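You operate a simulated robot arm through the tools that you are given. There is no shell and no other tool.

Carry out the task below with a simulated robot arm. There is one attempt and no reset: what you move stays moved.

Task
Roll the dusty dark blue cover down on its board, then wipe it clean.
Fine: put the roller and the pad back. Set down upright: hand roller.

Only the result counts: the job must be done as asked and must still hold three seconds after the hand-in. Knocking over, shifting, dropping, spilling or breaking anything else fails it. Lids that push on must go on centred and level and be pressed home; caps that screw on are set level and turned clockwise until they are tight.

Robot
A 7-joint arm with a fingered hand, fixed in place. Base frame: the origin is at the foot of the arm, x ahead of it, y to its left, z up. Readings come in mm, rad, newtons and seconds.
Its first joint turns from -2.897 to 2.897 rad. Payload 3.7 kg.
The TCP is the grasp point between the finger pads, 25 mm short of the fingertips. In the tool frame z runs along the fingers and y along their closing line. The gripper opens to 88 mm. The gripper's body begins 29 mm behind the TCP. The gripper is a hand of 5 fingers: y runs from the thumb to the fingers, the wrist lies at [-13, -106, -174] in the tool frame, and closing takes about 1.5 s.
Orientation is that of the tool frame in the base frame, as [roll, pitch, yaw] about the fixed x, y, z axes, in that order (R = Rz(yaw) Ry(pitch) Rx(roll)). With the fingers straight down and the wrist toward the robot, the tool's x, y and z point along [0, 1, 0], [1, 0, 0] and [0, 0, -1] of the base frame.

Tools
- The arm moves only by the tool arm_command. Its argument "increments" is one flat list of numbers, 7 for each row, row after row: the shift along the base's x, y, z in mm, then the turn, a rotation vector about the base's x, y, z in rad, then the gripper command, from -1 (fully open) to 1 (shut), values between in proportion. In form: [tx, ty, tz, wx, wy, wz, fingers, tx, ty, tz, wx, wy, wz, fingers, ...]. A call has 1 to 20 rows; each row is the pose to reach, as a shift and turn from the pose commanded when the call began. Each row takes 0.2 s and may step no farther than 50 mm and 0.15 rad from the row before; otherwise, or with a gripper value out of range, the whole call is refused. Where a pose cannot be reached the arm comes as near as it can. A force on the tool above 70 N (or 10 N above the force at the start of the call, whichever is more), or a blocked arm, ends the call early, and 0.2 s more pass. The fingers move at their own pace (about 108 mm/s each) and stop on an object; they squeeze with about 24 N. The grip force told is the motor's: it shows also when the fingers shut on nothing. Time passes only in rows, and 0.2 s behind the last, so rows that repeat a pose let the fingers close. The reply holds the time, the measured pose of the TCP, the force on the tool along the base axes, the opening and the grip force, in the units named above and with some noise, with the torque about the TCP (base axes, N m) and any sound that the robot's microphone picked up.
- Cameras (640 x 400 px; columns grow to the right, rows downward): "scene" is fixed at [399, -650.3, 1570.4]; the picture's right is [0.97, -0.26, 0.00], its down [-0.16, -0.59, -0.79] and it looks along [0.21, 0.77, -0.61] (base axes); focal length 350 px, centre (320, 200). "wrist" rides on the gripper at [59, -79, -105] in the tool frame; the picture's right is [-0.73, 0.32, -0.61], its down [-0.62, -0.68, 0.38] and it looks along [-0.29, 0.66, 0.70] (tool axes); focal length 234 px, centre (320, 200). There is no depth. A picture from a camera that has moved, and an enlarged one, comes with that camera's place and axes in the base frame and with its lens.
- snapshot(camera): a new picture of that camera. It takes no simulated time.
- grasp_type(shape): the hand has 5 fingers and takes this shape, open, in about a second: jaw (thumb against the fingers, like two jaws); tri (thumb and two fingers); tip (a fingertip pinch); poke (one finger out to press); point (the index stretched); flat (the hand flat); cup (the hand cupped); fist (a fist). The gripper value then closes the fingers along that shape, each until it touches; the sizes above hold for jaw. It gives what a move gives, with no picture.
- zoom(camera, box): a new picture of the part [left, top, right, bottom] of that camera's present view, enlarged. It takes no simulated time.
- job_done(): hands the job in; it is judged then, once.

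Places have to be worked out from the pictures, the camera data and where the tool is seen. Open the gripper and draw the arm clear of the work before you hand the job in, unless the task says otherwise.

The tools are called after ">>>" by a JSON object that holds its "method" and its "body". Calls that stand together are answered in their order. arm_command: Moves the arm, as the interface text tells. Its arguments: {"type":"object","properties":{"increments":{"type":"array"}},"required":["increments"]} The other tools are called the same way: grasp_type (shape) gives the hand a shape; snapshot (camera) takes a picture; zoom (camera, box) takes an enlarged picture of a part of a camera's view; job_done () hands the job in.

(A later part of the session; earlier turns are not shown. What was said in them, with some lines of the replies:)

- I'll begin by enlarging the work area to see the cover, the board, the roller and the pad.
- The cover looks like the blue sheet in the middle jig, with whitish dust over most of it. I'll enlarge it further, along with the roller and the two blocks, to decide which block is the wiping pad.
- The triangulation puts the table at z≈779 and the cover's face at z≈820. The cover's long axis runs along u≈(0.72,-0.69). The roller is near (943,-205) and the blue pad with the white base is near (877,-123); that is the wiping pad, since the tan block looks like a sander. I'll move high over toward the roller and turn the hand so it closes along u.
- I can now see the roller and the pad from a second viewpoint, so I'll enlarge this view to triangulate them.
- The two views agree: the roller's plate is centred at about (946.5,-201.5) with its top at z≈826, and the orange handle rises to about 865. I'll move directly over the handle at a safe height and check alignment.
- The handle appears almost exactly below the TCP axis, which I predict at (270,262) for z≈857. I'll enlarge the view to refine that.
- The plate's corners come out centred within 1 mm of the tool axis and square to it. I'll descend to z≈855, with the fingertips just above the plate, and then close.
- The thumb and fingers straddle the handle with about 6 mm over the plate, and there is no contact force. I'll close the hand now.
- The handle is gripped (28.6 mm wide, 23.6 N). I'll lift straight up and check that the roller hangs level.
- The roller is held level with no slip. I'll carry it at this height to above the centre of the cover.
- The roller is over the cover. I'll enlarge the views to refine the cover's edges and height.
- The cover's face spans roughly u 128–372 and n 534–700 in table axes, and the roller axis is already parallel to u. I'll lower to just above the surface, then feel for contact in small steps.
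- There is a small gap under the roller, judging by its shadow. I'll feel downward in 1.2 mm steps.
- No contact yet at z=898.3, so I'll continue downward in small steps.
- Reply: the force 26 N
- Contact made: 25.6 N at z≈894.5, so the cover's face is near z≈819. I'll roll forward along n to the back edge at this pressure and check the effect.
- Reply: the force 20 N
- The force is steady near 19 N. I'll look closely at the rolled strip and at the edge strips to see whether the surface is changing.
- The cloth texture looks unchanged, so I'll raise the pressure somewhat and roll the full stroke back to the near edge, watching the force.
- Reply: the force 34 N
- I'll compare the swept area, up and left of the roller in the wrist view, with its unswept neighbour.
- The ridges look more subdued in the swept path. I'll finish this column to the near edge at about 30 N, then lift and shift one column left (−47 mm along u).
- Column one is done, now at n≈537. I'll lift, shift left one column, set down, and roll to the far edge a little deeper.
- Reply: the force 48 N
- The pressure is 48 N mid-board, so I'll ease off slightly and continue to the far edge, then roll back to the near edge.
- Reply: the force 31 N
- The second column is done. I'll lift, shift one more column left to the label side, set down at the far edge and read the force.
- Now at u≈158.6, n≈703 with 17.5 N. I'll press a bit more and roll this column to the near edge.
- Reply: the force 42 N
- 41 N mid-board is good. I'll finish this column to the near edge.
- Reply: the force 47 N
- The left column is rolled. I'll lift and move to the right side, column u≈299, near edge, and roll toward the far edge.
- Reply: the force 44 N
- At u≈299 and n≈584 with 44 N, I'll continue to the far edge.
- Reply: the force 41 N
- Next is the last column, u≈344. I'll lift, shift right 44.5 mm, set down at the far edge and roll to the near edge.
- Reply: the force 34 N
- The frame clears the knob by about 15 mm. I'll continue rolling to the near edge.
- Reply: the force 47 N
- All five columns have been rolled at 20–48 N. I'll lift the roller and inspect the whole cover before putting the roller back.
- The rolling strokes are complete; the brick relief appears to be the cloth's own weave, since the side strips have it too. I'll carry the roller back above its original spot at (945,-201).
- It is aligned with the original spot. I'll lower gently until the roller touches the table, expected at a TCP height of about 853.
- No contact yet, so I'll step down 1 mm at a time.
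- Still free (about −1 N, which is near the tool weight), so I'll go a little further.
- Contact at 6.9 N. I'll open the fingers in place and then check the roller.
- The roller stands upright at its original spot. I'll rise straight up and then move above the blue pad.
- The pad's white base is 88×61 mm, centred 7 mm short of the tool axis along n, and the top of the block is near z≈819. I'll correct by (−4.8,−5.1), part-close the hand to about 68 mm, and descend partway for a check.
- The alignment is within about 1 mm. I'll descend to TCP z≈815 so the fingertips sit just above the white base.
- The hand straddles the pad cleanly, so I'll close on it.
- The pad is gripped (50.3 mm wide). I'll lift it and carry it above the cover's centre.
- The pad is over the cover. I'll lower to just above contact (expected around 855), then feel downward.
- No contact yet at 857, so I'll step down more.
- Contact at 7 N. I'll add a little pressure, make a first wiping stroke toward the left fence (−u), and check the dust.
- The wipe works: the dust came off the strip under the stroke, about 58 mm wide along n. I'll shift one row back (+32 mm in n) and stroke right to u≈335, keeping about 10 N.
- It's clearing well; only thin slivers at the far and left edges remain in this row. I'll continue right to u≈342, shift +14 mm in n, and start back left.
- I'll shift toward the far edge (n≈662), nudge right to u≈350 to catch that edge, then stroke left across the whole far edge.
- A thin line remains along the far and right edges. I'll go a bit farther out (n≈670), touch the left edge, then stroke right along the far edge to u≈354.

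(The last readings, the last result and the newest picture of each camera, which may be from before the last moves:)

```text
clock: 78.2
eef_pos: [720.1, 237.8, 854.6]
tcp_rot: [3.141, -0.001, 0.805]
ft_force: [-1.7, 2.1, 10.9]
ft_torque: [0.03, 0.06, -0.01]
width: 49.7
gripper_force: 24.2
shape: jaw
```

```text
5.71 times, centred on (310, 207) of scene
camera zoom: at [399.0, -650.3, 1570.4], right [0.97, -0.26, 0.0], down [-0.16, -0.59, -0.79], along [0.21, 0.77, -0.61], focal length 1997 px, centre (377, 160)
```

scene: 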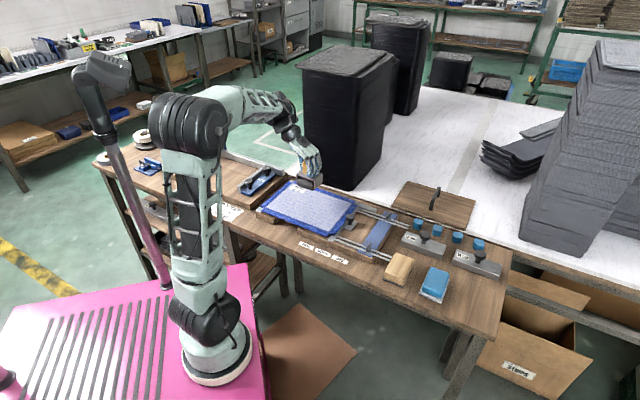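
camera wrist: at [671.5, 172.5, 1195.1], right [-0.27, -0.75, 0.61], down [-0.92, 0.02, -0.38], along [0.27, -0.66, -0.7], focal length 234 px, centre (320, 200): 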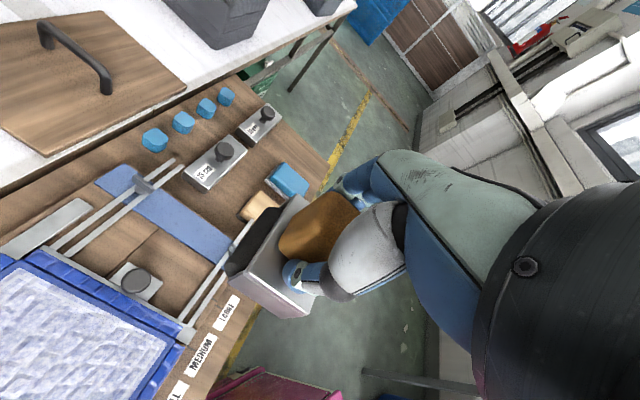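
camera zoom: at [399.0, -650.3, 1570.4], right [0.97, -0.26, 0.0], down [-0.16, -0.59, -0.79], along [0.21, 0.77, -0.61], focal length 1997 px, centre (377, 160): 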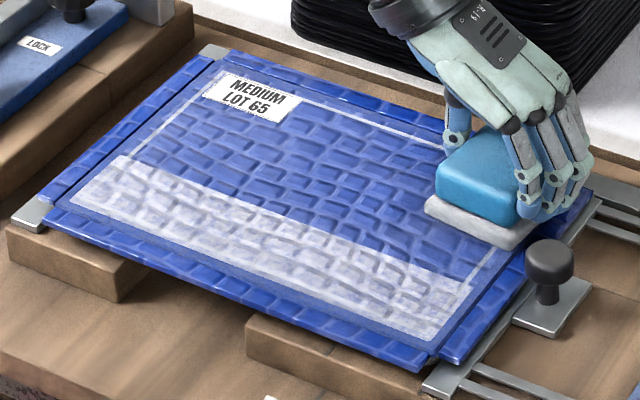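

The near strip of dust remains. I'll lift, relocate to the near row (u≈340, n≈562), set down and stroke left.

>>> {"method": "arm_command", "body": {"increments": [0, 0, 12, 0, 0, 0, 1, -10.8, 10.4, 16, 0, 0, 0, 1, -35.7, -15.6, 16, 0, 0, 0, 1, -60.6, -41.5, 16, 0, 0, 0, 1, -85.5, -67.5, 16, 0, 0, 0, 1, -85.5, -67.5, 6, 0, 0, 0, 1, -85.5, -67.5, 2, 0, 0, 0, 1, -85.5, -67.5, 0.2, 0, 0, 0, 1, -94.2, -59.2, 0, 0, 0, 0, 1, -102.8, -50.9, 0, 0, 0, 0, 1, -111.5, -42.6, 0, 0, 0, 0, 1, -120.1, -34.3, 0, 0, 0, 0, 1, -128.8, -26, 0, 0, 0, 0, 1, -137.5, -17.7, 0, 0, 0, 0, 1, -146.1, -9.4, 0, 0, 0, 0, 1]}}

>>> {"method": "zoom", "body": {"camera": "wrist", "box": [0, 130, 400, 400]}}

>>> {"method": "zoom", "body": {"camera": "scene", "box": [255, 172, 365, 242]}}

```text
clock: 81.4
eef_pos: [572.2, 229.0, 854.8]
tcp_rot: [3.141, -0.001, 0.806]
ft_force: [3.1, -2.5, 12.7]
ft_torque: [-0.2, -0.21, 0.02]
width: 49.7
gripper_force: 24.5
shape: jaw
```

```text
1.48 times, centred on (200, 265) of wrist
camera zoom: at [557.8, 325.0, 959.8], right [-0.27, -0.75, 0.61], down [-0.92, 0.02, -0.38], along [0.27, -0.66, -0.7], focal length 347 px, centre (498, 104)
```

zoom: 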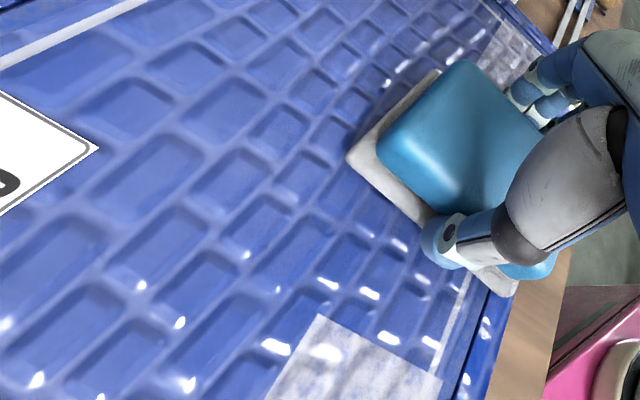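

```text
5.71 times, centred on (310, 207) of scene
camera zoom: at [399.0, -650.3, 1570.4], right [0.97, -0.26, 0.0], down [-0.16, -0.59, -0.79], along [0.21, 0.77, -0.61], focal length 1997 px, centre (377, 160)
```

zoom: 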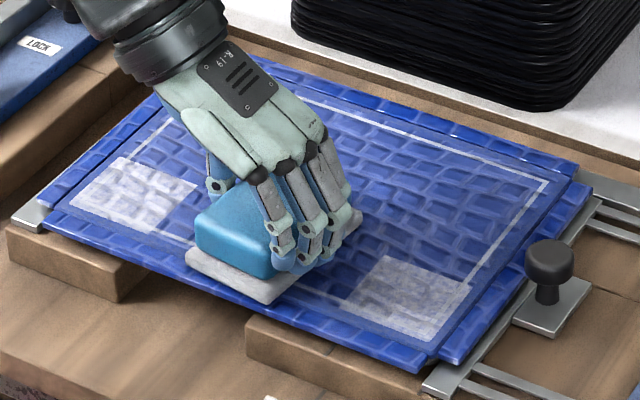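

The thin light lines are a printed frame on the cover, since the pad passed right over them. I'll continue left to the edge to clear the left block.

>>> {"method": "arm_command", "body": {"increments": [-8.4, 8.1, 0, 0, 0, 0, 1, -16.9, 16.2, 0, 0, 0, 0, 1, -25.3, 24.3, 0, 0, 0, 0, 1, -33.8, 32.4, 0, 0, 0, 0, 1, -42.2, 40.5, 0, 0, 0, 0, 1, -50.6, 48.6, 0, 0, 0, 0, 1, -59.1, 56.7, 0, 0, 0, 0, 1, -67.5, 64.8, 0, 0, 0, 0, 1, -76, 72.9, 0, 0, 0, 0, 1, -78, 74.8, 0, 0, 0, 0, 1]}}

>>> {"method": "zoom", "body": {"camera": "wrist", "box": [0, 130, 400, 400]}}

>>> {"method": "zoom", "body": {"camera": "scene", "box": [255, 172, 365, 242]}}

```text
clock: 83.6
eef_pos: [495.2, 304.2, 854.0]
tcp_rot: [-3.141, -0.001, 0.808]
ft_force: [3.0, -2.7, 9.0]
ft_torque: [-0.29, -0.24, -0.01]
width: 50.0
gripper_force: 24.3
shape: jaw
```

```text
1.48 times, centred on (200, 265) of wrist
camera zoom: at [479.9, 400.1, 959.4], right [-0.27, -0.75, 0.61], down [-0.92, 0.02, -0.38], along [0.27, -0.66, -0.7], focal length 347 px, centre (498, 104)
```

zoom: 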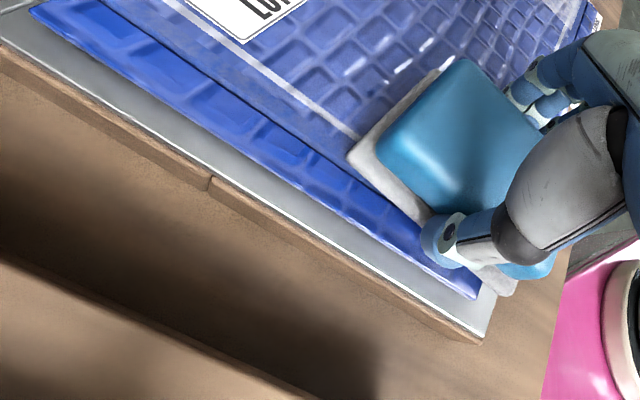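

```text
5.71 times, centred on (310, 207) of scene
camera zoom: at [399.0, -650.3, 1570.4], right [0.97, -0.26, 0.0], down [-0.16, -0.59, -0.79], along [0.21, 0.77, -0.61], focal length 1997 px, centre (377, 160)
```

zoom: 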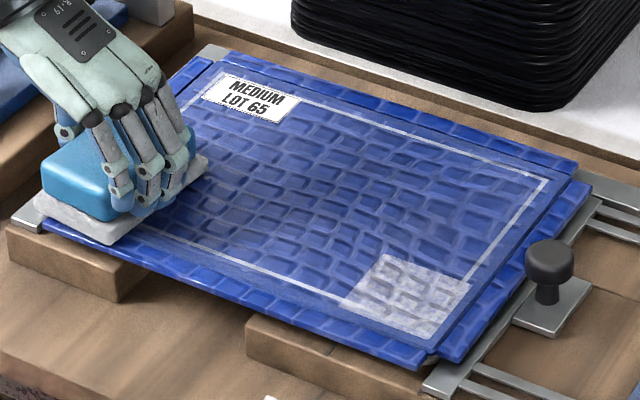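

Only the near-right block remains. I'll stroke all the way right along n≈557 to u≈345, which keeps the fingers about 14 mm clear of the knob.

>>> {"method": "arm_command", "body": {"increments": [8.4, -8.1, 0, 0, 0, 0, 1, 16, -17, 0, 0, 0, 0, 1, 23.6, -26, 0, 0, 0, 0, 1, 31, -35, 0, 0, 0, 0, 1, 38.5, -44, 0, 0, 0, 0, 1, 46.9, -52.1, 0, 0, 0, 0, 1, 55.3, -60.1, 0, 0, 0, 0, 1, 63.7, -68.2, 0, 0, 0, 0, 1, 72.1, -76.2, 0, 0, 0, 0, 1, 80.5, -84.3, 0, 0, 0, 0, 1, 88.9, -92.4, 0, 0, 0, 0, 1, 97.3, -100.4, 0, 0, 0, 0, 1, 105.7, -108.5, 0, 0, 0, 0, 1, 114.1, -116.5, 0, 0, 0, 0, 1, 122.5, -124.6, 0, 0, 0, 0, 1, 130.9, -132.7, 0, 0, 0, 0, 1, 139.3, -140.7, 0, 0, 0, 0, 1]}}

>>> {"method": "zoom", "body": {"camera": "wrist", "box": [0, 130, 400, 400]}}

>>> {"method": "zoom", "body": {"camera": "scene", "box": [255, 172, 365, 242]}}

```text
clock: 87.2
eef_pos: [635.5, 163.1, 854.0]
tcp_rot: [3.141, 0.0, 0.808]
ft_force: [0.3, 0.5, 7.2]
ft_torque: [0.09, 0.09, 0.02]
width: 49.7
gripper_force: 23.2
shape: jaw
```

```text
1.48 times, centred on (200, 265) of wrist
camera zoom: at [619.7, 258.7, 959.2], right [-0.27, -0.75, 0.61], down [-0.92, 0.02, -0.38], along [0.27, -0.66, -0.7], focal length 347 px, centre (498, 104)
```

zoom: 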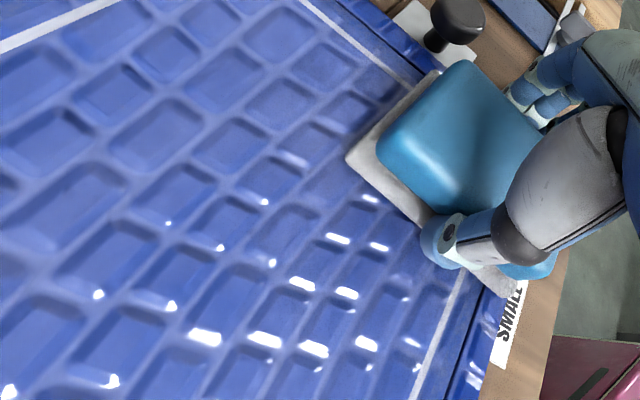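

```text
5.71 times, centred on (310, 207) of scene
camera zoom: at [399.0, -650.3, 1570.4], right [0.97, -0.26, 0.0], down [-0.16, -0.59, -0.79], along [0.21, 0.77, -0.61], focal length 1997 px, centre (377, 160)
```

zoom: 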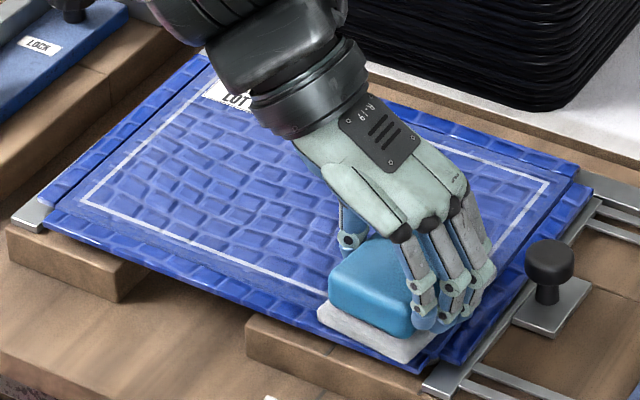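

I'll nudge right another 4 mm, work along n slightly, stroke back left a little, then lift to inspect.

>>> {"method": "arm_command", "body": {"increments": [2.9, -2.8, -0.2, 0, 0, 0, 1, -2, -8, -0.2, 0, 0, 0, 1, -6, -12, -0.2, 0, 0, 0, 1, 2.9, -2.8, -0.2, 0, 0, 0, 1, -5.8, 5.5, -0.2, 0, 0, 0, 1, -14.4, 13.8, -0.2, 0, 0, 0, 1, -23, 22.1, -0.2, 0, 0, 0, 1, -31.7, 30.4, -0.2, 0, 0, 0, 1, -40.4, 38.8, -0.2, 0, 0, 0, 1, -40.4, 38.8, 15, 0, 0, 0, 1, -40.4, 38.8, 50, 0, 0, 0, 1, -40.4, 38.8, 90, 0, 0, 0, 1, -60, 15, 120, 0, 0, 0, 1, -60, 15, 120, 0, 0, 0, 1]}}

>>> {"method": "zoom", "body": {"camera": "scene", "box": [255, 172, 365, 242]}}

>>> {"method": "zoom", "body": {"camera": "wrist", "box": [0, 60, 400, 400]}}

```text
clock: 90.2
eef_pos: [573.8, 179.3, 974.5]
tcp_rot: [-3.141, 0.0, 0.808]
ft_force: [0.3, -0.5, 0.3]
ft_torque: [-0.04, 0.0, 0.02]
width: 49.9
gripper_force: 23.8
shape: jaw
```

```text
5.71 times, centred on (310, 207) of scene
camera zoom: at [399.0, -650.3, 1570.4], right [0.97, -0.26, 0.0], down [-0.16, -0.59, -0.79], along [0.21, 0.77, -0.61], focal length 1997 px, centre (377, 160)
```

zoom: 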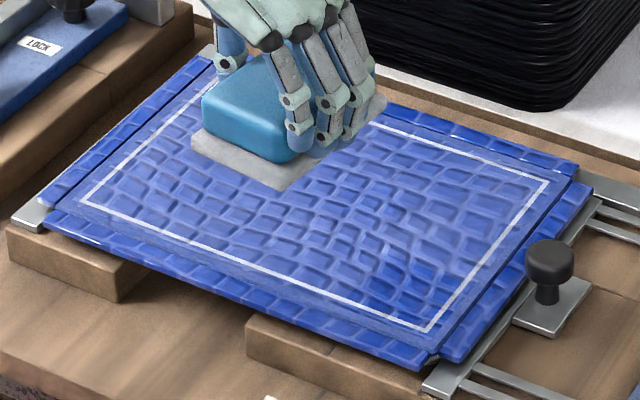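

```text
1.18 times, centred on (200, 230) of wrist
camera zoom: at [558.2, 275.0, 1079.2], right [-0.27, -0.75, 0.61], down [-0.92, 0.02, -0.38], along [0.27, -0.66, -0.7], focal length 276 px, centre (461, 165)
```

zoom: 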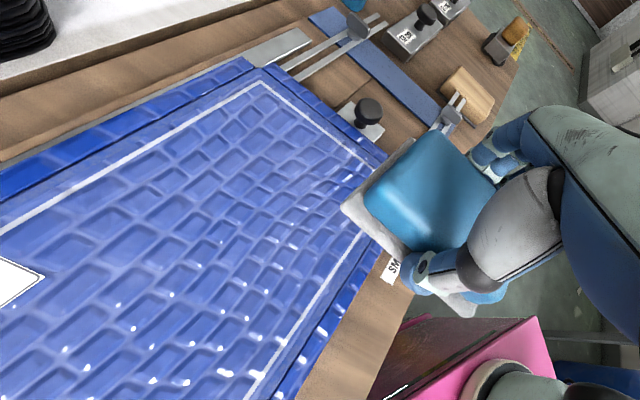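

The cover looks clean, but the near-right block seems slightly more saturated than the rest, so I'll check closely for residual haze.

>>> {"method": "zoom", "body": {"camera": "scene", "box": [300, 190, 360, 235]}}

>>> {"method": "zoom", "body": {"camera": "wrist", "box": [100, 100, 250, 300]}}

>>> {"method": "zoom", "body": {"camera": "wrist", "box": [0, 150, 150, 400]}}

```text
8.89 times, centred on (330, 212) of scene
camera zoom: at [399.0, -650.3, 1570.4], right [0.97, -0.26, 0.0], down [-0.16, -0.59, -0.79], along [0.21, 0.77, -0.61], focal length 3107 px, centre (231, 89)
```

zoom: 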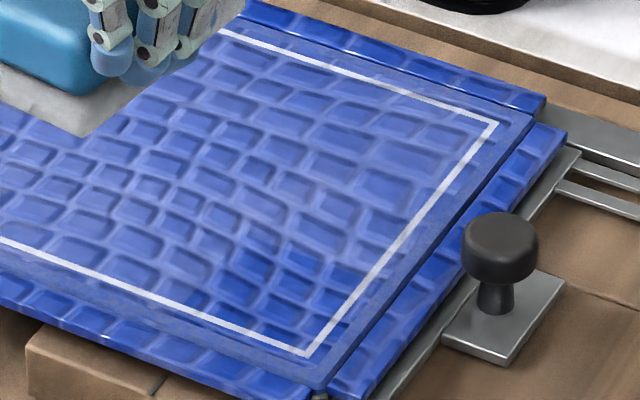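

```text
2.00 times, centred on (175, 200) of wrist
camera zoom: at [558.2, 275.0, 1079.2], right [-0.27, -0.75, 0.61], down [-0.92, 0.02, -0.38], along [0.27, -0.66, -0.7], focal length 468 px, centre (610, 200)
```

zoom: 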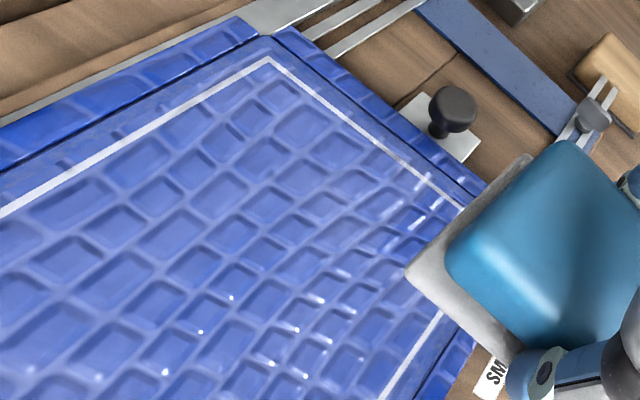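

```text
1.60 times, centred on (75, 275) of wrist
camera zoom: at [558.2, 275.0, 1079.2], right [-0.27, -0.75, 0.61], down [-0.92, 0.02, -0.38], along [0.27, -0.66, -0.7], focal length 375 px, centre (712, 80)
```

zoom: 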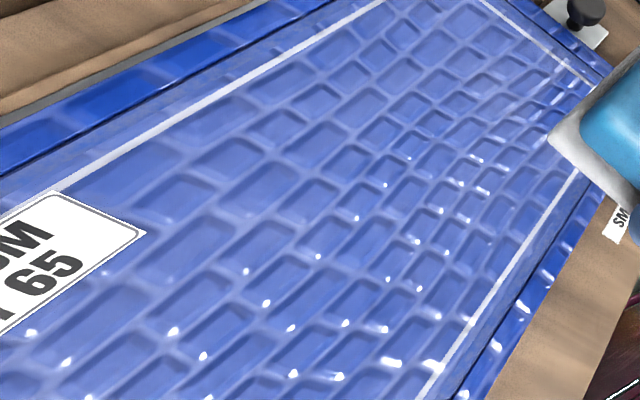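

The shade difference may only be the hand's reflection. I'll move the hand away toward the pad's home, well above everything, and compare.

>>> {"method": "arm_command", "body": {"increments": [25, -30, 5, 0, 0, 0, 1, 50, -60, 5, 0, 0, 0, 1, 75, -90, 5, 0, 0, 0, 1, 100, -120, 5, 0, 0, 0, 1, 125, -150, 5, 0, 0, 0, 1, 150, -180, 5, 0, 0, 0, 1, 175, -210, 5, 0, 0, 0, 1, 175, -210, 5, 0, 0, 0, 1]}}

>>> {"method": "zoom", "body": {"camera": "scene", "box": [255, 172, 365, 242]}}

>>> {"method": "zoom", "body": {"camera": "scene", "box": [300, 190, 360, 235]}}

>>> {"method": "zoom", "body": {"camera": "scene", "box": [255, 172, 315, 217]}}

```text
clock: 92.0
eef_pos: [750.2, -31.6, 980.3]
tcp_rot: [-3.141, 0.0, 0.808]
ft_force: [-1.1, -0.2, -0.6]
ft_torque: [0.02, 0.01, 0.0]
width: 49.5
gripper_force: 24.3
shape: jaw
```

```text
5.71 times, centred on (310, 207) of scene
camera zoom: at [399.0, -650.3, 1570.4], right [0.97, -0.26, 0.0], down [-0.16, -0.59, -0.79], along [0.21, 0.77, -0.61], focal length 1997 px, centre (377, 160)
```

zoom: 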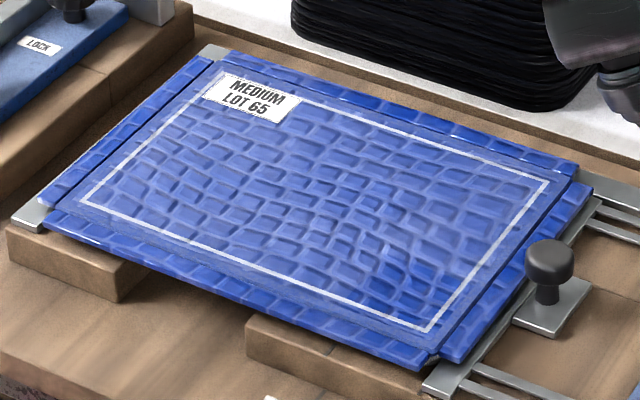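

```text
8.89 times, centred on (330, 212) of scene
camera zoom: at [399.0, -650.3, 1570.4], right [0.97, -0.26, 0.0], down [-0.16, -0.59, -0.79], along [0.21, 0.77, -0.61], focal length 3107 px, centre (231, 89)
```

zoom: 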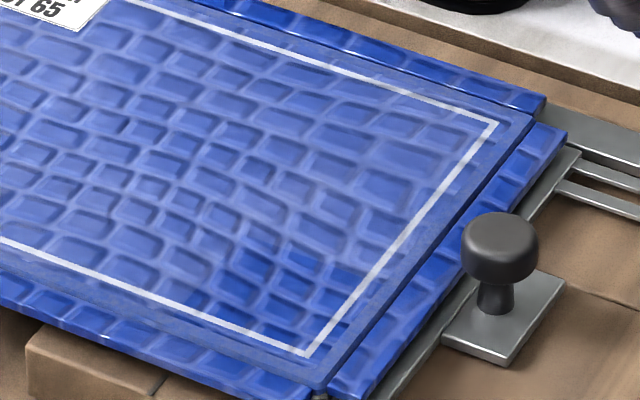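

```text
8.89 times, centred on (285, 194) of scene
camera zoom: at [399.0, -650.3, 1570.4], right [0.97, -0.26, 0.0], down [-0.16, -0.59, -0.79], along [0.21, 0.77, -0.61], focal length 3107 px, centre (631, 249)
```

zoom: 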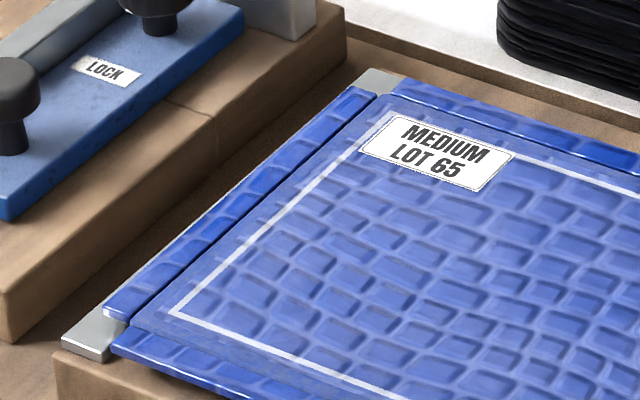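

That patch really is bluer, so the rest may still carry a thin film and the patch simply got more passes. I'll test this with another firmer pass over the middle: move back above u≈200, n≈617 and lower.

>>> {"method": "arm_command", "body": {"increments": [-19.8, 37.6, 0, 0, 0, 0, 1, -39.7, 75.1, 0, 0, 0, 0, 1, -59.5, 112.7, 0, 0, 0, 0, 1, -79.3, 150.2, 0, 0, 0, 0, 1, -99.2, 187.8, 0, 0, 0, 0, 1, -119, 225.3, 0, 0, 0, 0, 1, -138.8, 262.9, 0, 0, 0, 0, 1, -158.7, 300.4, -10, 0, 0, 0, 1, -178.5, 338, -40, 0, 0, 0, 1, -178.5, 338, -80, 0, 0, 0, 1, -178.5, 338, -105, 0, 0, 0, 1, -178.5, 338, -117, 0, 0, 0, 1, -178.5, 338, -120, 0, 0, 0, 1, -178.5, 338, -120, 0, 0, 0, 1]}}

```text
refused: row 9 steps farther than a row can; nothing moved
```

I'll smooth out that step and resend.

>>> {"method": "arm_command", "body": {"increments": [-19.8, 37.6, 0, 0, 0, 0, 1, -39.7, 75.1, 0, 0, 0, 0, 1, -59.5, 112.7, 0, 0, 0, 0, 1, -79.3, 150.2, 0, 0, 0, 0, 1, -99.2, 187.8, 0, 0, 0, 0, 1, -119, 225.3, 0, 0, 0, 0, 1, -138.8, 262.9, 0, 0, 0, 0, 1, -158.7, 300.4, -5, 0, 0, 0, 1, -178.5, 338, -10, 0, 0, 0, 1, -178.5, 338, -50, 0, 0, 0, 1, -178.5, 338, -85, 0, 0, 0, 1, -178.5, 338, -108, 0, 0, 0, 1, -178.5, 338, -118, 0, 0, 0, 1, -178.5, 338, -121, 0, 0, 0, 1, -178.5, 338, -122, 0, 0, 0, 1]}}

```text
clock: 95.2
eef_pos: [571.2, 304.4, 856.8]
tcp_rot: [-3.14, 0.001, 0.809]
ft_force: [-0.2, 0.3, -1.5]
ft_torque: [0.01, 0.0, 0.01]
width: 49.9
gripper_force: 24.1
shape: jaw
```

It is just above contact. I'll press to about 15 N and stroke right 120 mm through the middle row.

>>> {"method": "arm_command", "body": {"increments": [0, 0, -1.2, 0, 0, 0, 1, 0, 0, -2.4, 0, 0, 0, 1, 0, 0, -3.4, 0, 0, 0, 1, 8.7, -8.3, -3.6, 0, 0, 0, 1, 17.3, -16.6, -3.6, 0, 0, 0, 1, 26, -24.9, -3.6, 0, 0, 0, 1, 34.6, -33.2, -3.6, 0, 0, 0, 1, 43.3, -41.5, -3.6, 0, 0, 0, 1, 52, -49.8, -3.6, 0, 0, 0, 1, 60.6, -58.1, -3.6, 0, 0, 0, 1, 69.3, -66.4, -3.6, 0, 0, 0, 1, 77.9, -74.7, -3.6, 0, 0, 0, 1, 86.6, -83, -3.6, 0, 0, 0, 1]}}

>>> {"method": "zoom", "body": {"camera": "scene", "box": [255, 172, 365, 242]}}

>>> {"method": "zoom", "body": {"camera": "wrist", "box": [0, 130, 400, 400]}}

```text
clock: 98.0
eef_pos: [658.3, 223.7, 854.2]
tcp_rot: [3.141, 0.0, 0.807]
ft_force: [-4.0, 3.9, 20.0]
ft_torque: [0.08, 0.07, 0.0]
width: 48.9
gripper_force: 23.9
shape: jaw
```

```text
5.71 times, centred on (310, 207) of scene
camera zoom: at [399.0, -650.3, 1570.4], right [0.97, -0.26, 0.0], down [-0.16, -0.59, -0.79], along [0.21, 0.77, -0.61], focal length 1997 px, centre (377, 160)
```

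zoom: 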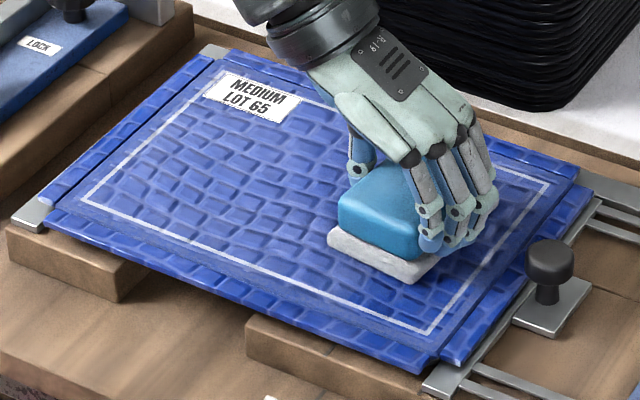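

```text
1.48 times, centred on (200, 265) of wrist
camera zoom: at [641.9, 319.0, 958.9], right [-0.27, -0.75, 0.61], down [-0.92, 0.02, -0.38], along [0.27, -0.66, -0.7], focal length 347 px, centre (498, 104)
```

zoom: 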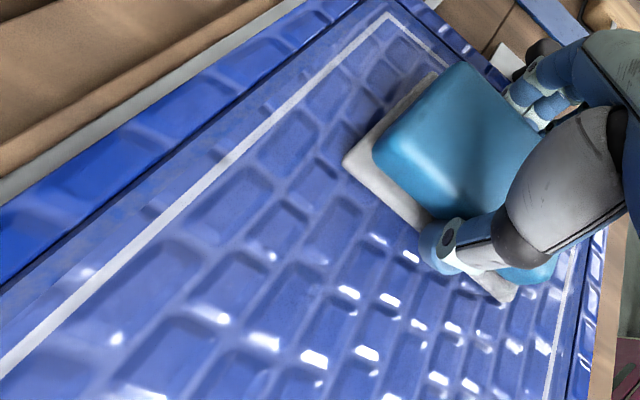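

With the hand here the whole cover renders equally saturated, so the tone was lighting. For certainty I'll make a second full pass: right to u≈342, over to n≈655, then left to the edge.

>>> {"method": "arm_command", "body": {"increments": [7.9, -7.6, 0.4, 0, 0, 0, 1, 15.9, -15.2, 0.4, 0, 0, 0, 1, 24.7, -6.1, 0.4, 0, 0, 0, 1, 33.4, 3.1, 0.4, 0, 0, 0, 1, 42.2, 12.2, 0.3, 0, 0, 0, 1, 33.4, 20.7, 0.3, 0, 0, 0, 1, 24.6, 29.1, 0.3, 0, 0, 0, 1, 15.8, 37.5, 0.3, 0, 0, 0, 1, 7, 46, 0.3, 0, 0, 0, 1, -1.8, 54.4, 0.3, 0, 0, 0, 1, -10.6, 62.9, 0.3, 0, 0, 0, 1, -19.4, 71.3, 0.3, 0, 0, 0, 1, -28.2, 79.7, 0.3, 0, 0, 0, 1, -37, 88.2, 0.3, 0, 0, 0, 1, -45.8, 96.6, 0.3, 0, 0, 0, 1, -54.6, 105.1, 0.3, 0, 0, 0, 1, -63.4, 113.5, 0.3, 0, 0, 0, 1, -72.2, 121.9, 0.3, 0, 0, 0, 1, -81, 130.4, 0.3, 0, 0, 0, 1, -89.8, 138.8, 0.3, 0, 0, 0, 1]}}

>>> {"method": "zoom", "body": {"camera": "scene", "box": [255, 172, 365, 242]}}

```text
clock: 102.2
eef_pos: [567.5, 362.5, 854.3]
tcp_rot: [3.142, 0.001, 0.807]
ft_force: [3.6, -3.1, 15.1]
ft_torque: [-0.45, -0.35, 0.04]
width: 50.0
gripper_force: 24.2
shape: jaw
```

```text
5.71 times, centred on (310, 207) of scene
camera zoom: at [399.0, -650.3, 1570.4], right [0.97, -0.26, 0.0], down [-0.16, -0.59, -0.79], along [0.21, 0.77, -0.61], focal length 1997 px, centre (377, 160)
```

zoom: 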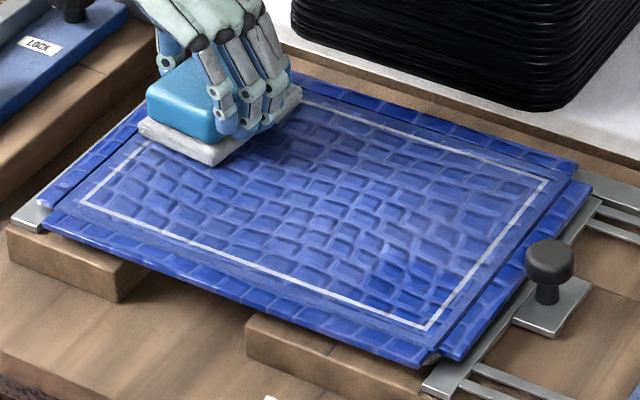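

I'll touch the left edge, hop to the near row (n≈567), and stroke right to complete the second pass.

>>> {"method": "arm_command", "body": {"increments": [-5.8, 5.5, 0, 0, 0, 0, 1, -5.8, 5.5, 10, 0, 0, 0, 1, -35.5, -25.5, 12, 0, 0, 0, 1, -65.3, -56.5, 10, 0, 0, 0, 1, -65.3, -56.5, 3, 0, 0, 0, 1, -65.3, -56.5, 0, 0, 0, 0, 1, -55.3, -66.1, 0, 0, 0, 0, 1, -45.3, -75.7, 0, 0, 0, 0, 1, -35.3, -85.3, 0, 0, 0, 0, 1, -25.3, -94.9, 0, 0, 0, 0, 1, -15.3, -104.5, 0, 0, 0, 0, 1, -5.3, -114.1, 0, 0, 0, 0, 1, 4.7, -123.7, 0, 0, 0, 0, 1, 14.7, -133.3, 0, 0, 0, 0, 1, 24.7, -142.9, 0, 0, 0, 0, 1, 34.7, -152.5, 0, 0, 0, 0, 1, 44.7, -162.1, 0, 0, 0, 0, 1, 54.7, -171.7, 0, 0, 0, 0, 1, 64.7, -181.3, 0, 0, 0, 0, 1, 74.7, -190.9, 0, 0, 0, 0, 1]}}

>>> {"method": "zoom", "body": {"camera": "scene", "box": [255, 172, 365, 242]}}

```text
clock: 106.4
eef_pos: [642.9, 170.3, 854.0]
tcp_rot: [3.141, -0.002, 0.809]
ft_force: [-0.9, 0.5, 6.6]
ft_torque: [0.03, 0.02, -0.03]
width: 49.6
gripper_force: 23.8
shape: jaw
```

```text
5.71 times, centred on (310, 207) of scene
camera zoom: at [399.0, -650.3, 1570.4], right [0.97, -0.26, 0.0], down [-0.16, -0.59, -0.79], along [0.21, 0.77, -0.61], focal length 1997 px, centre (377, 160)
```

zoom: 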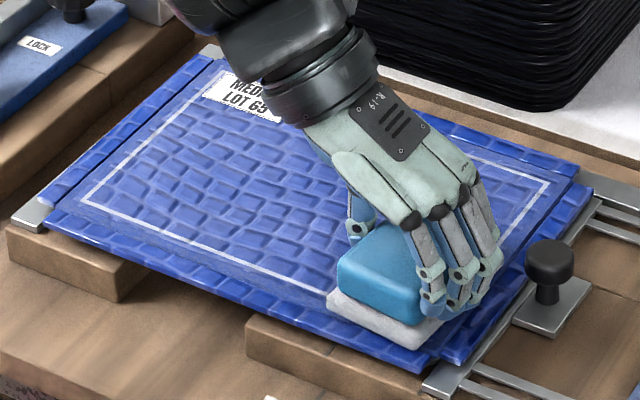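

The second pass is finished and the cover is clean. I'll lift and return the pad to above its original place at (873,-128).

>>> {"method": "arm_command", "body": {"increments": [0, 0, 20, 0, 0, 0, 1, 0, 0, 55, 0, 0, 0, 1, 0, 0, 90, 0, 0, 0, 1, 25.5, -33.2, 95, 0, 0, 0, 1, 51.1, -66.4, 95, 0, 0, 0, 1, 76.7, -99.6, 95, 0, 0, 0, 1, 102.2, -132.8, 95, 0, 0, 0, 1, 127.8, -165.9, 95, 0, 0, 0, 1, 153.3, -199.1, 95, 0, 0, 0, 1, 178.9, -232.3, 95, 0, 0, 0, 1, 204.4, -265.5, 95, 0, 0, 0, 1, 230, -298.7, 90, 0, 0, 0, 1, 230, -298.7, 60, 0, 0, 0, 1, 230, -298.7, 20, 0, 0, 0, 1, 230, -298.7, -10, 0, 0, 0, 1, 230, -298.7, -24, 0, 0, 0, 1, 230, -298.7, -26, 0, 0, 0, 1]}}

>>> {"method": "zoom", "body": {"camera": "wrist", "box": [180, 130, 420, 370]}}

>>> {"method": "zoom", "body": {"camera": "scene", "box": [400, 220, 510, 310]}}

```text
clock: 110.0
eef_pos: [873.0, -127.6, 826.5]
tcp_rot: [3.141, 0.0, 0.809]
ft_force: [-0.2, -0.3, -0.4]
ft_torque: [0.03, 0.0, 0.01]
width: 49.5
gripper_force: 24.1
shape: jaw
```

```text
1.67 times, centred on (300, 250) of wrist
camera zoom: at [857.8, -31.6, 932.4], right [-0.27, -0.75, 0.61], down [-0.92, 0.02, -0.38], along [0.27, -0.66, -0.7], focal length 390 px, centre (353, 117)
```

zoom: 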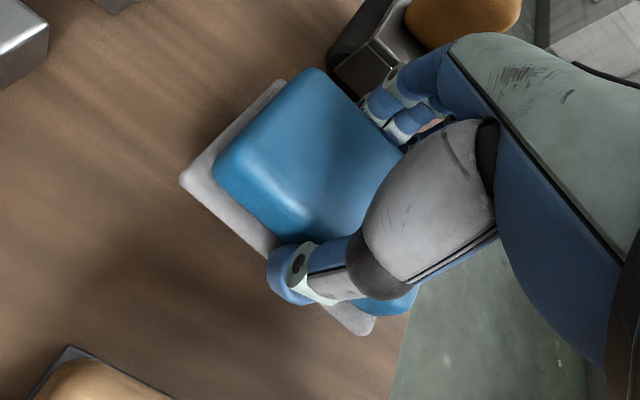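

```text
4.44 times, centred on (455, 265) of scene
camera zoom: at [399.0, -650.3, 1570.4], right [0.97, -0.26, 0.0], down [-0.16, -0.59, -0.79], along [0.21, 0.77, -0.61], focal length 1553 px, centre (-280, -89)
```

zoom: 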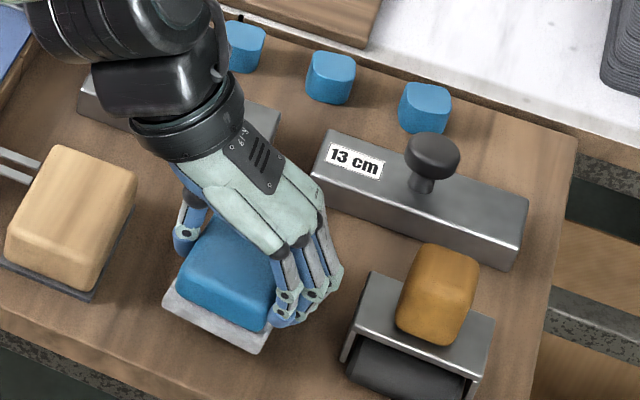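

It is aligned with the original place. I'll lower gently until the pad touches the table, near z≈815.

>>> {"method": "arm_command", "body": {"increments": [0, -0.5, -5, 0, 0, 0, 1, 0, -0.5, -8, 0, 0, 0, 1, 0, -0.5, -10, 0, 0, 0, 1, 0, -0.5, -11, 0, 0, 0, 1, 0, -0.5, -11.5, 0, 0, 0, 1]}}

```text
clock: 111.2
eef_pos: [873.5, -127.6, 816.7]
tcp_rot: [-3.142, 0.0, 0.808]
ft_force: [-0.3, 0.4, -0.3]
ft_torque: [0.0, -0.01, 0.02]
width: 49.4
gripper_force: 24.0
shape: jaw
```

Not quite touching yet, so I'll go down another fraction.

>>> {"method": "arm_command", "body": {"increments": [0, 0, -0.7, 0, 0, 0, 1, 0, 0, -1.4, 0, 0, 0, 1, 0, 0, -1.8, 0, 0, 0, 1]}}

```text
clock: 112.0
eef_pos: [872.9, -127.8, 813.5]
tcp_rot: [-3.141, 0.001, 0.806]
ft_force: [0.0, -0.9, 0.0]
ft_torque: [-0.02, -0.04, -0.02]
width: 49.4
gripper_force: 24.1
shape: jaw
```

No contact at 813.5, so the pad has ridden up slightly in the grip. I'll continue in 0.7 mm steps.

>>> {"method": "arm_command", "body": {"increments": [0, 0, -0.7, 0, 0, 0, 1, 0, 0, -1.2, 0, 0, 0, 1, 0, 0, -1.2, 0, 0, 0, 1]}}

```text
clock: 112.8
eef_pos: [873.6, -129.4, 814.7]
tcp_rot: [3.14, 0.0, 0.808]
ft_force: [-1.8, -0.4, 6.3]
ft_torque: [-0.18, -0.12, -0.04]
width: 49.6
gripper_force: 24.3
shape: jaw
```

Contact at 6.3 N. I'll open to about 68 mm so the fingers stay clear of the roller, then check.

>>> {"method": "arm_command", "body": {"increments": [0, 0, 0.4, 0, 0, 0, 0.2, 0, 0, 0.6, 0, 0, 0, -0.2, 0, 0, 0.6, 0, 0, 0, -0.5, 0, 0, 0.6, 0, 0, 0, -0.55, 0, 0, 0.6, 0, 0, 0, -0.55]}}

>>> {"method": "zoom", "body": {"camera": "wrist", "box": [180, 130, 420, 370]}}

>>> {"method": "zoom", "body": {"camera": "scene", "box": [400, 220, 510, 310]}}

```text
clock: 114.0
eef_pos: [874.2, -128.2, 814.3]
tcp_rot: [-3.142, 0.0, 0.809]
ft_force: [0.2, 0.7, -0.1]
ft_torque: [0.01, 0.0, 0.0]
width: 68.0
gripper_force: 0.1
shape: jaw
```

```text
1.67 times, centred on (300, 250) of wrist
camera zoom: at [857.6, -31.9, 919.2], right [-0.27, -0.75, 0.61], down [-0.92, 0.02, -0.38], along [0.27, -0.66, -0.7], focal length 390 px, centre (353, 117)
```

zoom: 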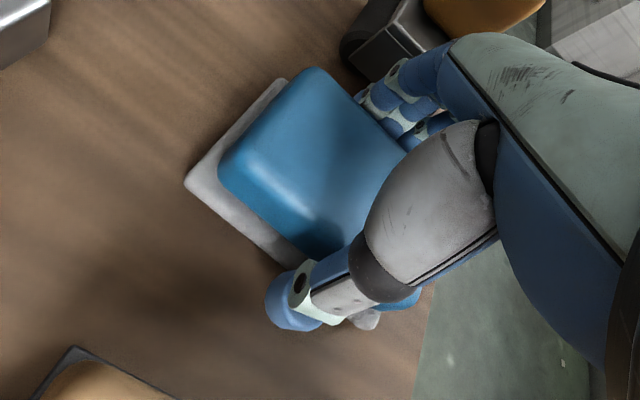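

```text
4.44 times, centred on (455, 265) of scene
camera zoom: at [399.0, -650.3, 1570.4], right [0.97, -0.26, 0.0], down [-0.16, -0.59, -0.79], along [0.21, 0.77, -0.61], focal length 1553 px, centre (-280, -89)
```

zoom: 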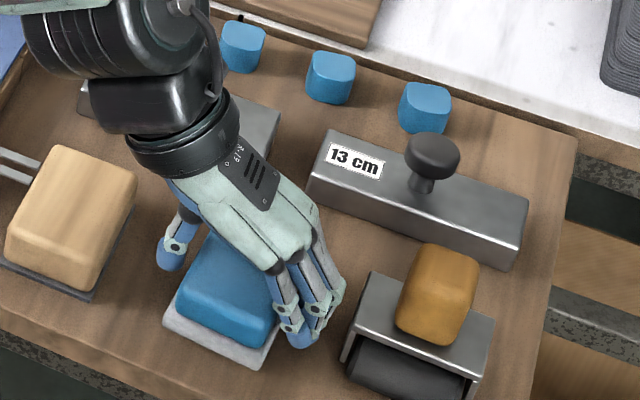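

The pad is released back at its place. I'll rise straight up, then draw the arm clear and inspect everything.

>>> {"method": "arm_command", "body": {"increments": [0, 0, 15, 0, 0, 0, -0.55, 0, 0, 45, 0, 0, 0, -0.55, 0, 0, 85, 0, 0, 0, -1, 0, 0, 125, 0, 0, 0, -1, -10, 5, 170, 0, 0, 0, -1, -30, 15, 210, 0, 0, 0, -1, -55, 30, 250, 0, 0, 0, -1, -85, 50, 285, 0, 0, 0, -1, -120, 75, 310, 0, 0, 0, -1, -155, 100, 330, 0, 0, 0, -1, -190, 125, 345, 0, 0, 0, -1, -190, 125, 345, 0, 0, 0, -1]}}

>>> {"method": "snapshot", "body": {"camera": "scene"}}

>>> {"method": "zoom", "body": {"camera": "scene", "box": [360, 200, 520, 320]}}

>>> {"method": "zoom", "body": {"camera": "scene", "box": [240, 160, 400, 260]}}

>>> {"method": "zoom", "body": {"camera": "scene", "box": [255, 172, 365, 242]}}

```text
refused: row 8 steps farther than a row can; nothing moved
```

```text
taken
```

scene: 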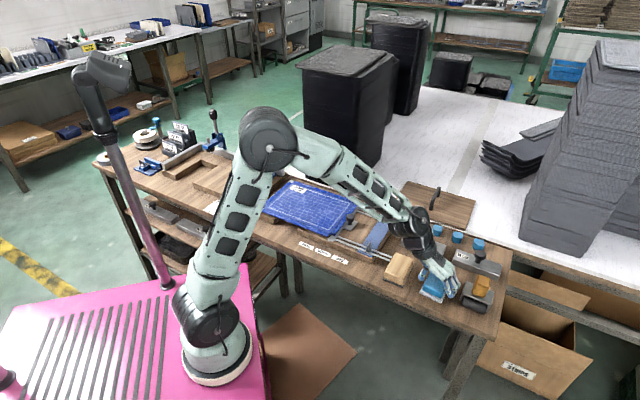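

```text
3.33 times, centred on (440, 260) of scene
camera zoom: at [399.0, -650.3, 1570.4], right [0.97, -0.26, 0.0], down [-0.16, -0.59, -0.79], along [0.21, 0.77, -0.61], focal length 1165 px, centre (-80, 0)
```

zoom: 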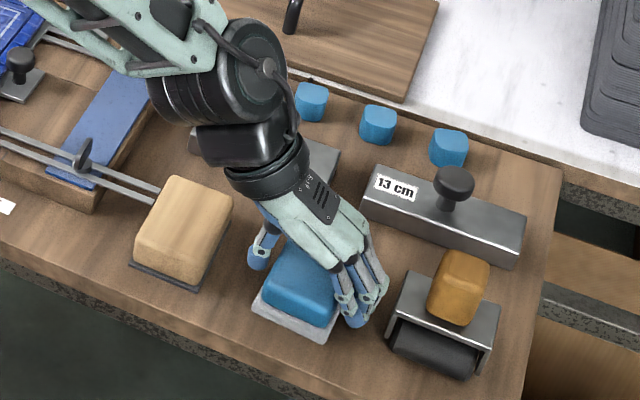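

```text
4.00 times, centred on (320, 210) of scene
camera zoom: at [399.0, -650.3, 1570.4], right [0.97, -0.26, 0.0], down [-0.16, -0.59, -0.79], along [0.21, 0.77, -0.61], focal length 1398 px, centre (320, 160)
```

zoom: 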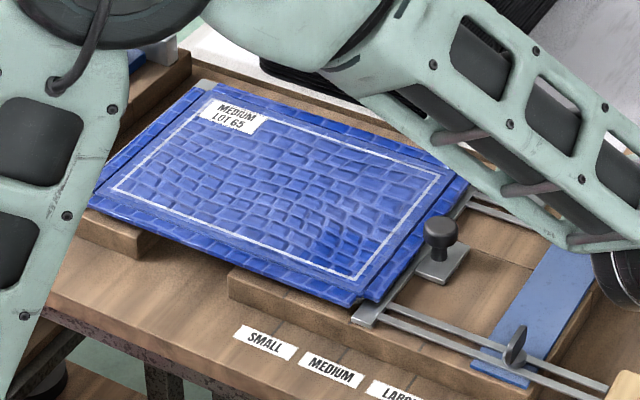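

```text
5.71 times, centred on (310, 207) of scene
camera zoom: at [399.0, -650.3, 1570.4], right [0.97, -0.26, 0.0], down [-0.16, -0.59, -0.79], along [0.21, 0.77, -0.61], focal length 1997 px, centre (377, 160)
```

zoom: 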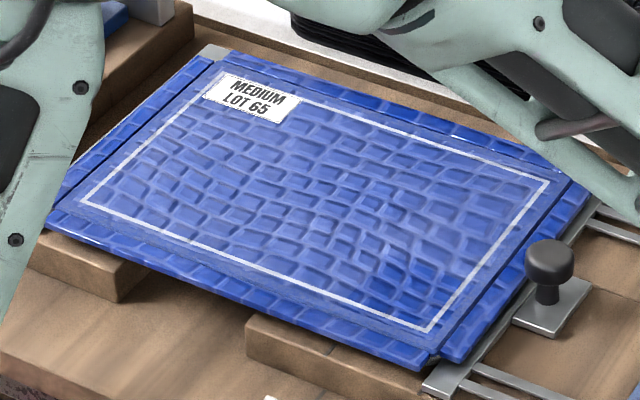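

One row in that move was too long. The roller and pad stand in their original places and the cover is clean. I'll retreat with smaller steps.

>>> {"method": "arm_command", "body": {"increments": [0, 0, 15, 0, 0, 0, -0.55, 0, 0, 45, 0, 0, 0, -0.55, 0, 0, 85, 0, 0, 0, -1, 0, 0, 125, 0, 0, 0, -1, -10, 5, 165, 0, 0, 0, -1, -25, 15, 200, 0, 0, 0, -1, -45, 30, 235, 0, 0, 0, -1, -70, 50, 265, 0, 0, 0, -1, -100, 70, 290, 0, 0, 0, -1, -130, 90, 310, 0, 0, 0, -1, -160, 110, 330, 0, 0, 0, -1, -190, 130, 345, 0, 0, 0, -1, -220, 150, 355, 0, 0, 0, -1, -220, 150, 355, 0, 0, 0, -1]}}

>>> {"method": "snapshot", "body": {"camera": "scene"}}

>>> {"method": "zoom", "body": {"camera": "scene", "box": [360, 200, 520, 320]}}

>>> {"method": "zoom", "body": {"camera": "scene", "box": [240, 160, 400, 260]}}

>>> {"method": "snapshot", "body": {"camera": "wrist"}}

```text
clock: 117.0
eef_pos: [652.1, 21.9, 1169.4]
tcp_rot: [3.141, 0.0, 0.805]
ft_force: [-0.7, 0.8, -0.2]
ft_torque: [-0.02, 0.03, 0.0]
width: 87.8
gripper_force: 0.0
shape: jaw
```

```text
taken
```

scene: 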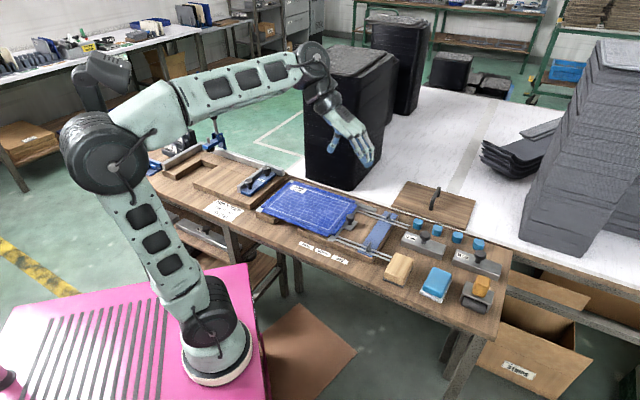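

```text
3.33 times, centred on (440, 260) of scene
camera zoom: at [399.0, -650.3, 1570.4], right [0.97, -0.26, 0.0], down [-0.16, -0.59, -0.79], along [0.21, 0.77, -0.61], focal length 1165 px, centre (-80, 0)
```

zoom: 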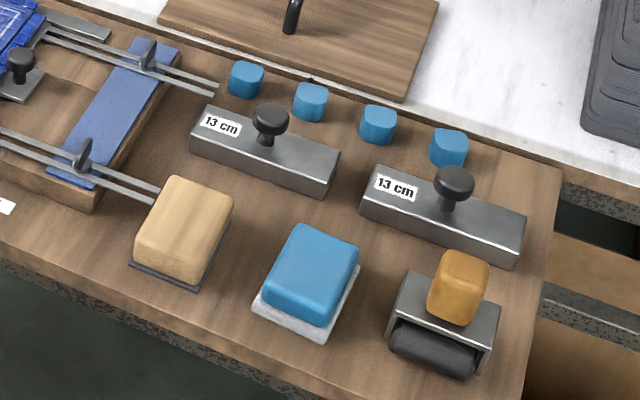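

```text
4.00 times, centred on (320, 210) of scene
camera zoom: at [399.0, -650.3, 1570.4], right [0.97, -0.26, 0.0], down [-0.16, -0.59, -0.79], along [0.21, 0.77, -0.61], focal length 1398 px, centre (320, 160)
```

zoom: 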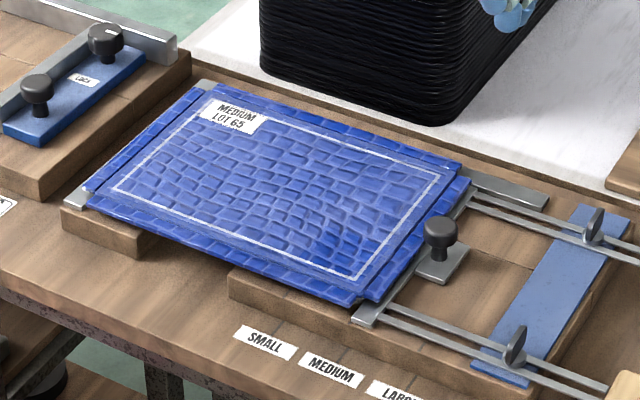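

```text
taken
camera wrist: at [636.9, 118.0, 1274.8], right [-0.27, -0.75, 0.61], down [-0.92, 0.02, -0.38], along [0.27, -0.66, -0.7], focal length 234 px, centre (320, 200)
```

wrist: 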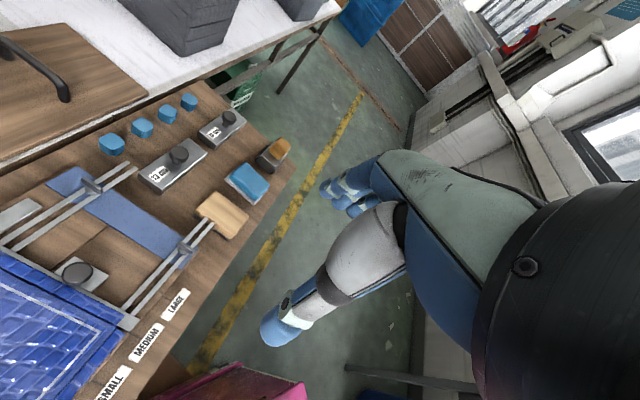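

The final views show the cover flat and free of dust. The roller is upright in its place, the pad is back in its place, and nothing else has moved. The hand is open and well clear, so I'm handing the job in.

>>> {"method": "job_done", "body": {}}

```text
The job is handed in.
```

I rolled and wiped the dark blue cover, put the roller and pad back, and handed the job in.

- **Rolling:** I rolled the whole face in five overlapping passes, mostly at about 20–48 N. Pressure dropped to about 17 N near the edges of two passes. Rolling made no clear visible difference, because the cloth's brick pattern looks the same rolled or not. I judged this step by coverage and force rather than by eye.
- **Wiping:** I wiped the face with the blue pad that has the white base, and most of it got at least two passes. The dust is gone. The light rectangle still showing looks like a printed frame on the cover, since the pad passed straight over it. One near-right patch looks slightly bluer than the rest, which I took to be lighting.
- **Putting back:** The roller stands upright within about 2 mm of where it started, and the pad is within about 4 mm. Everything else looks unmoved in the final pictures, and the hand is open and clear of the work.
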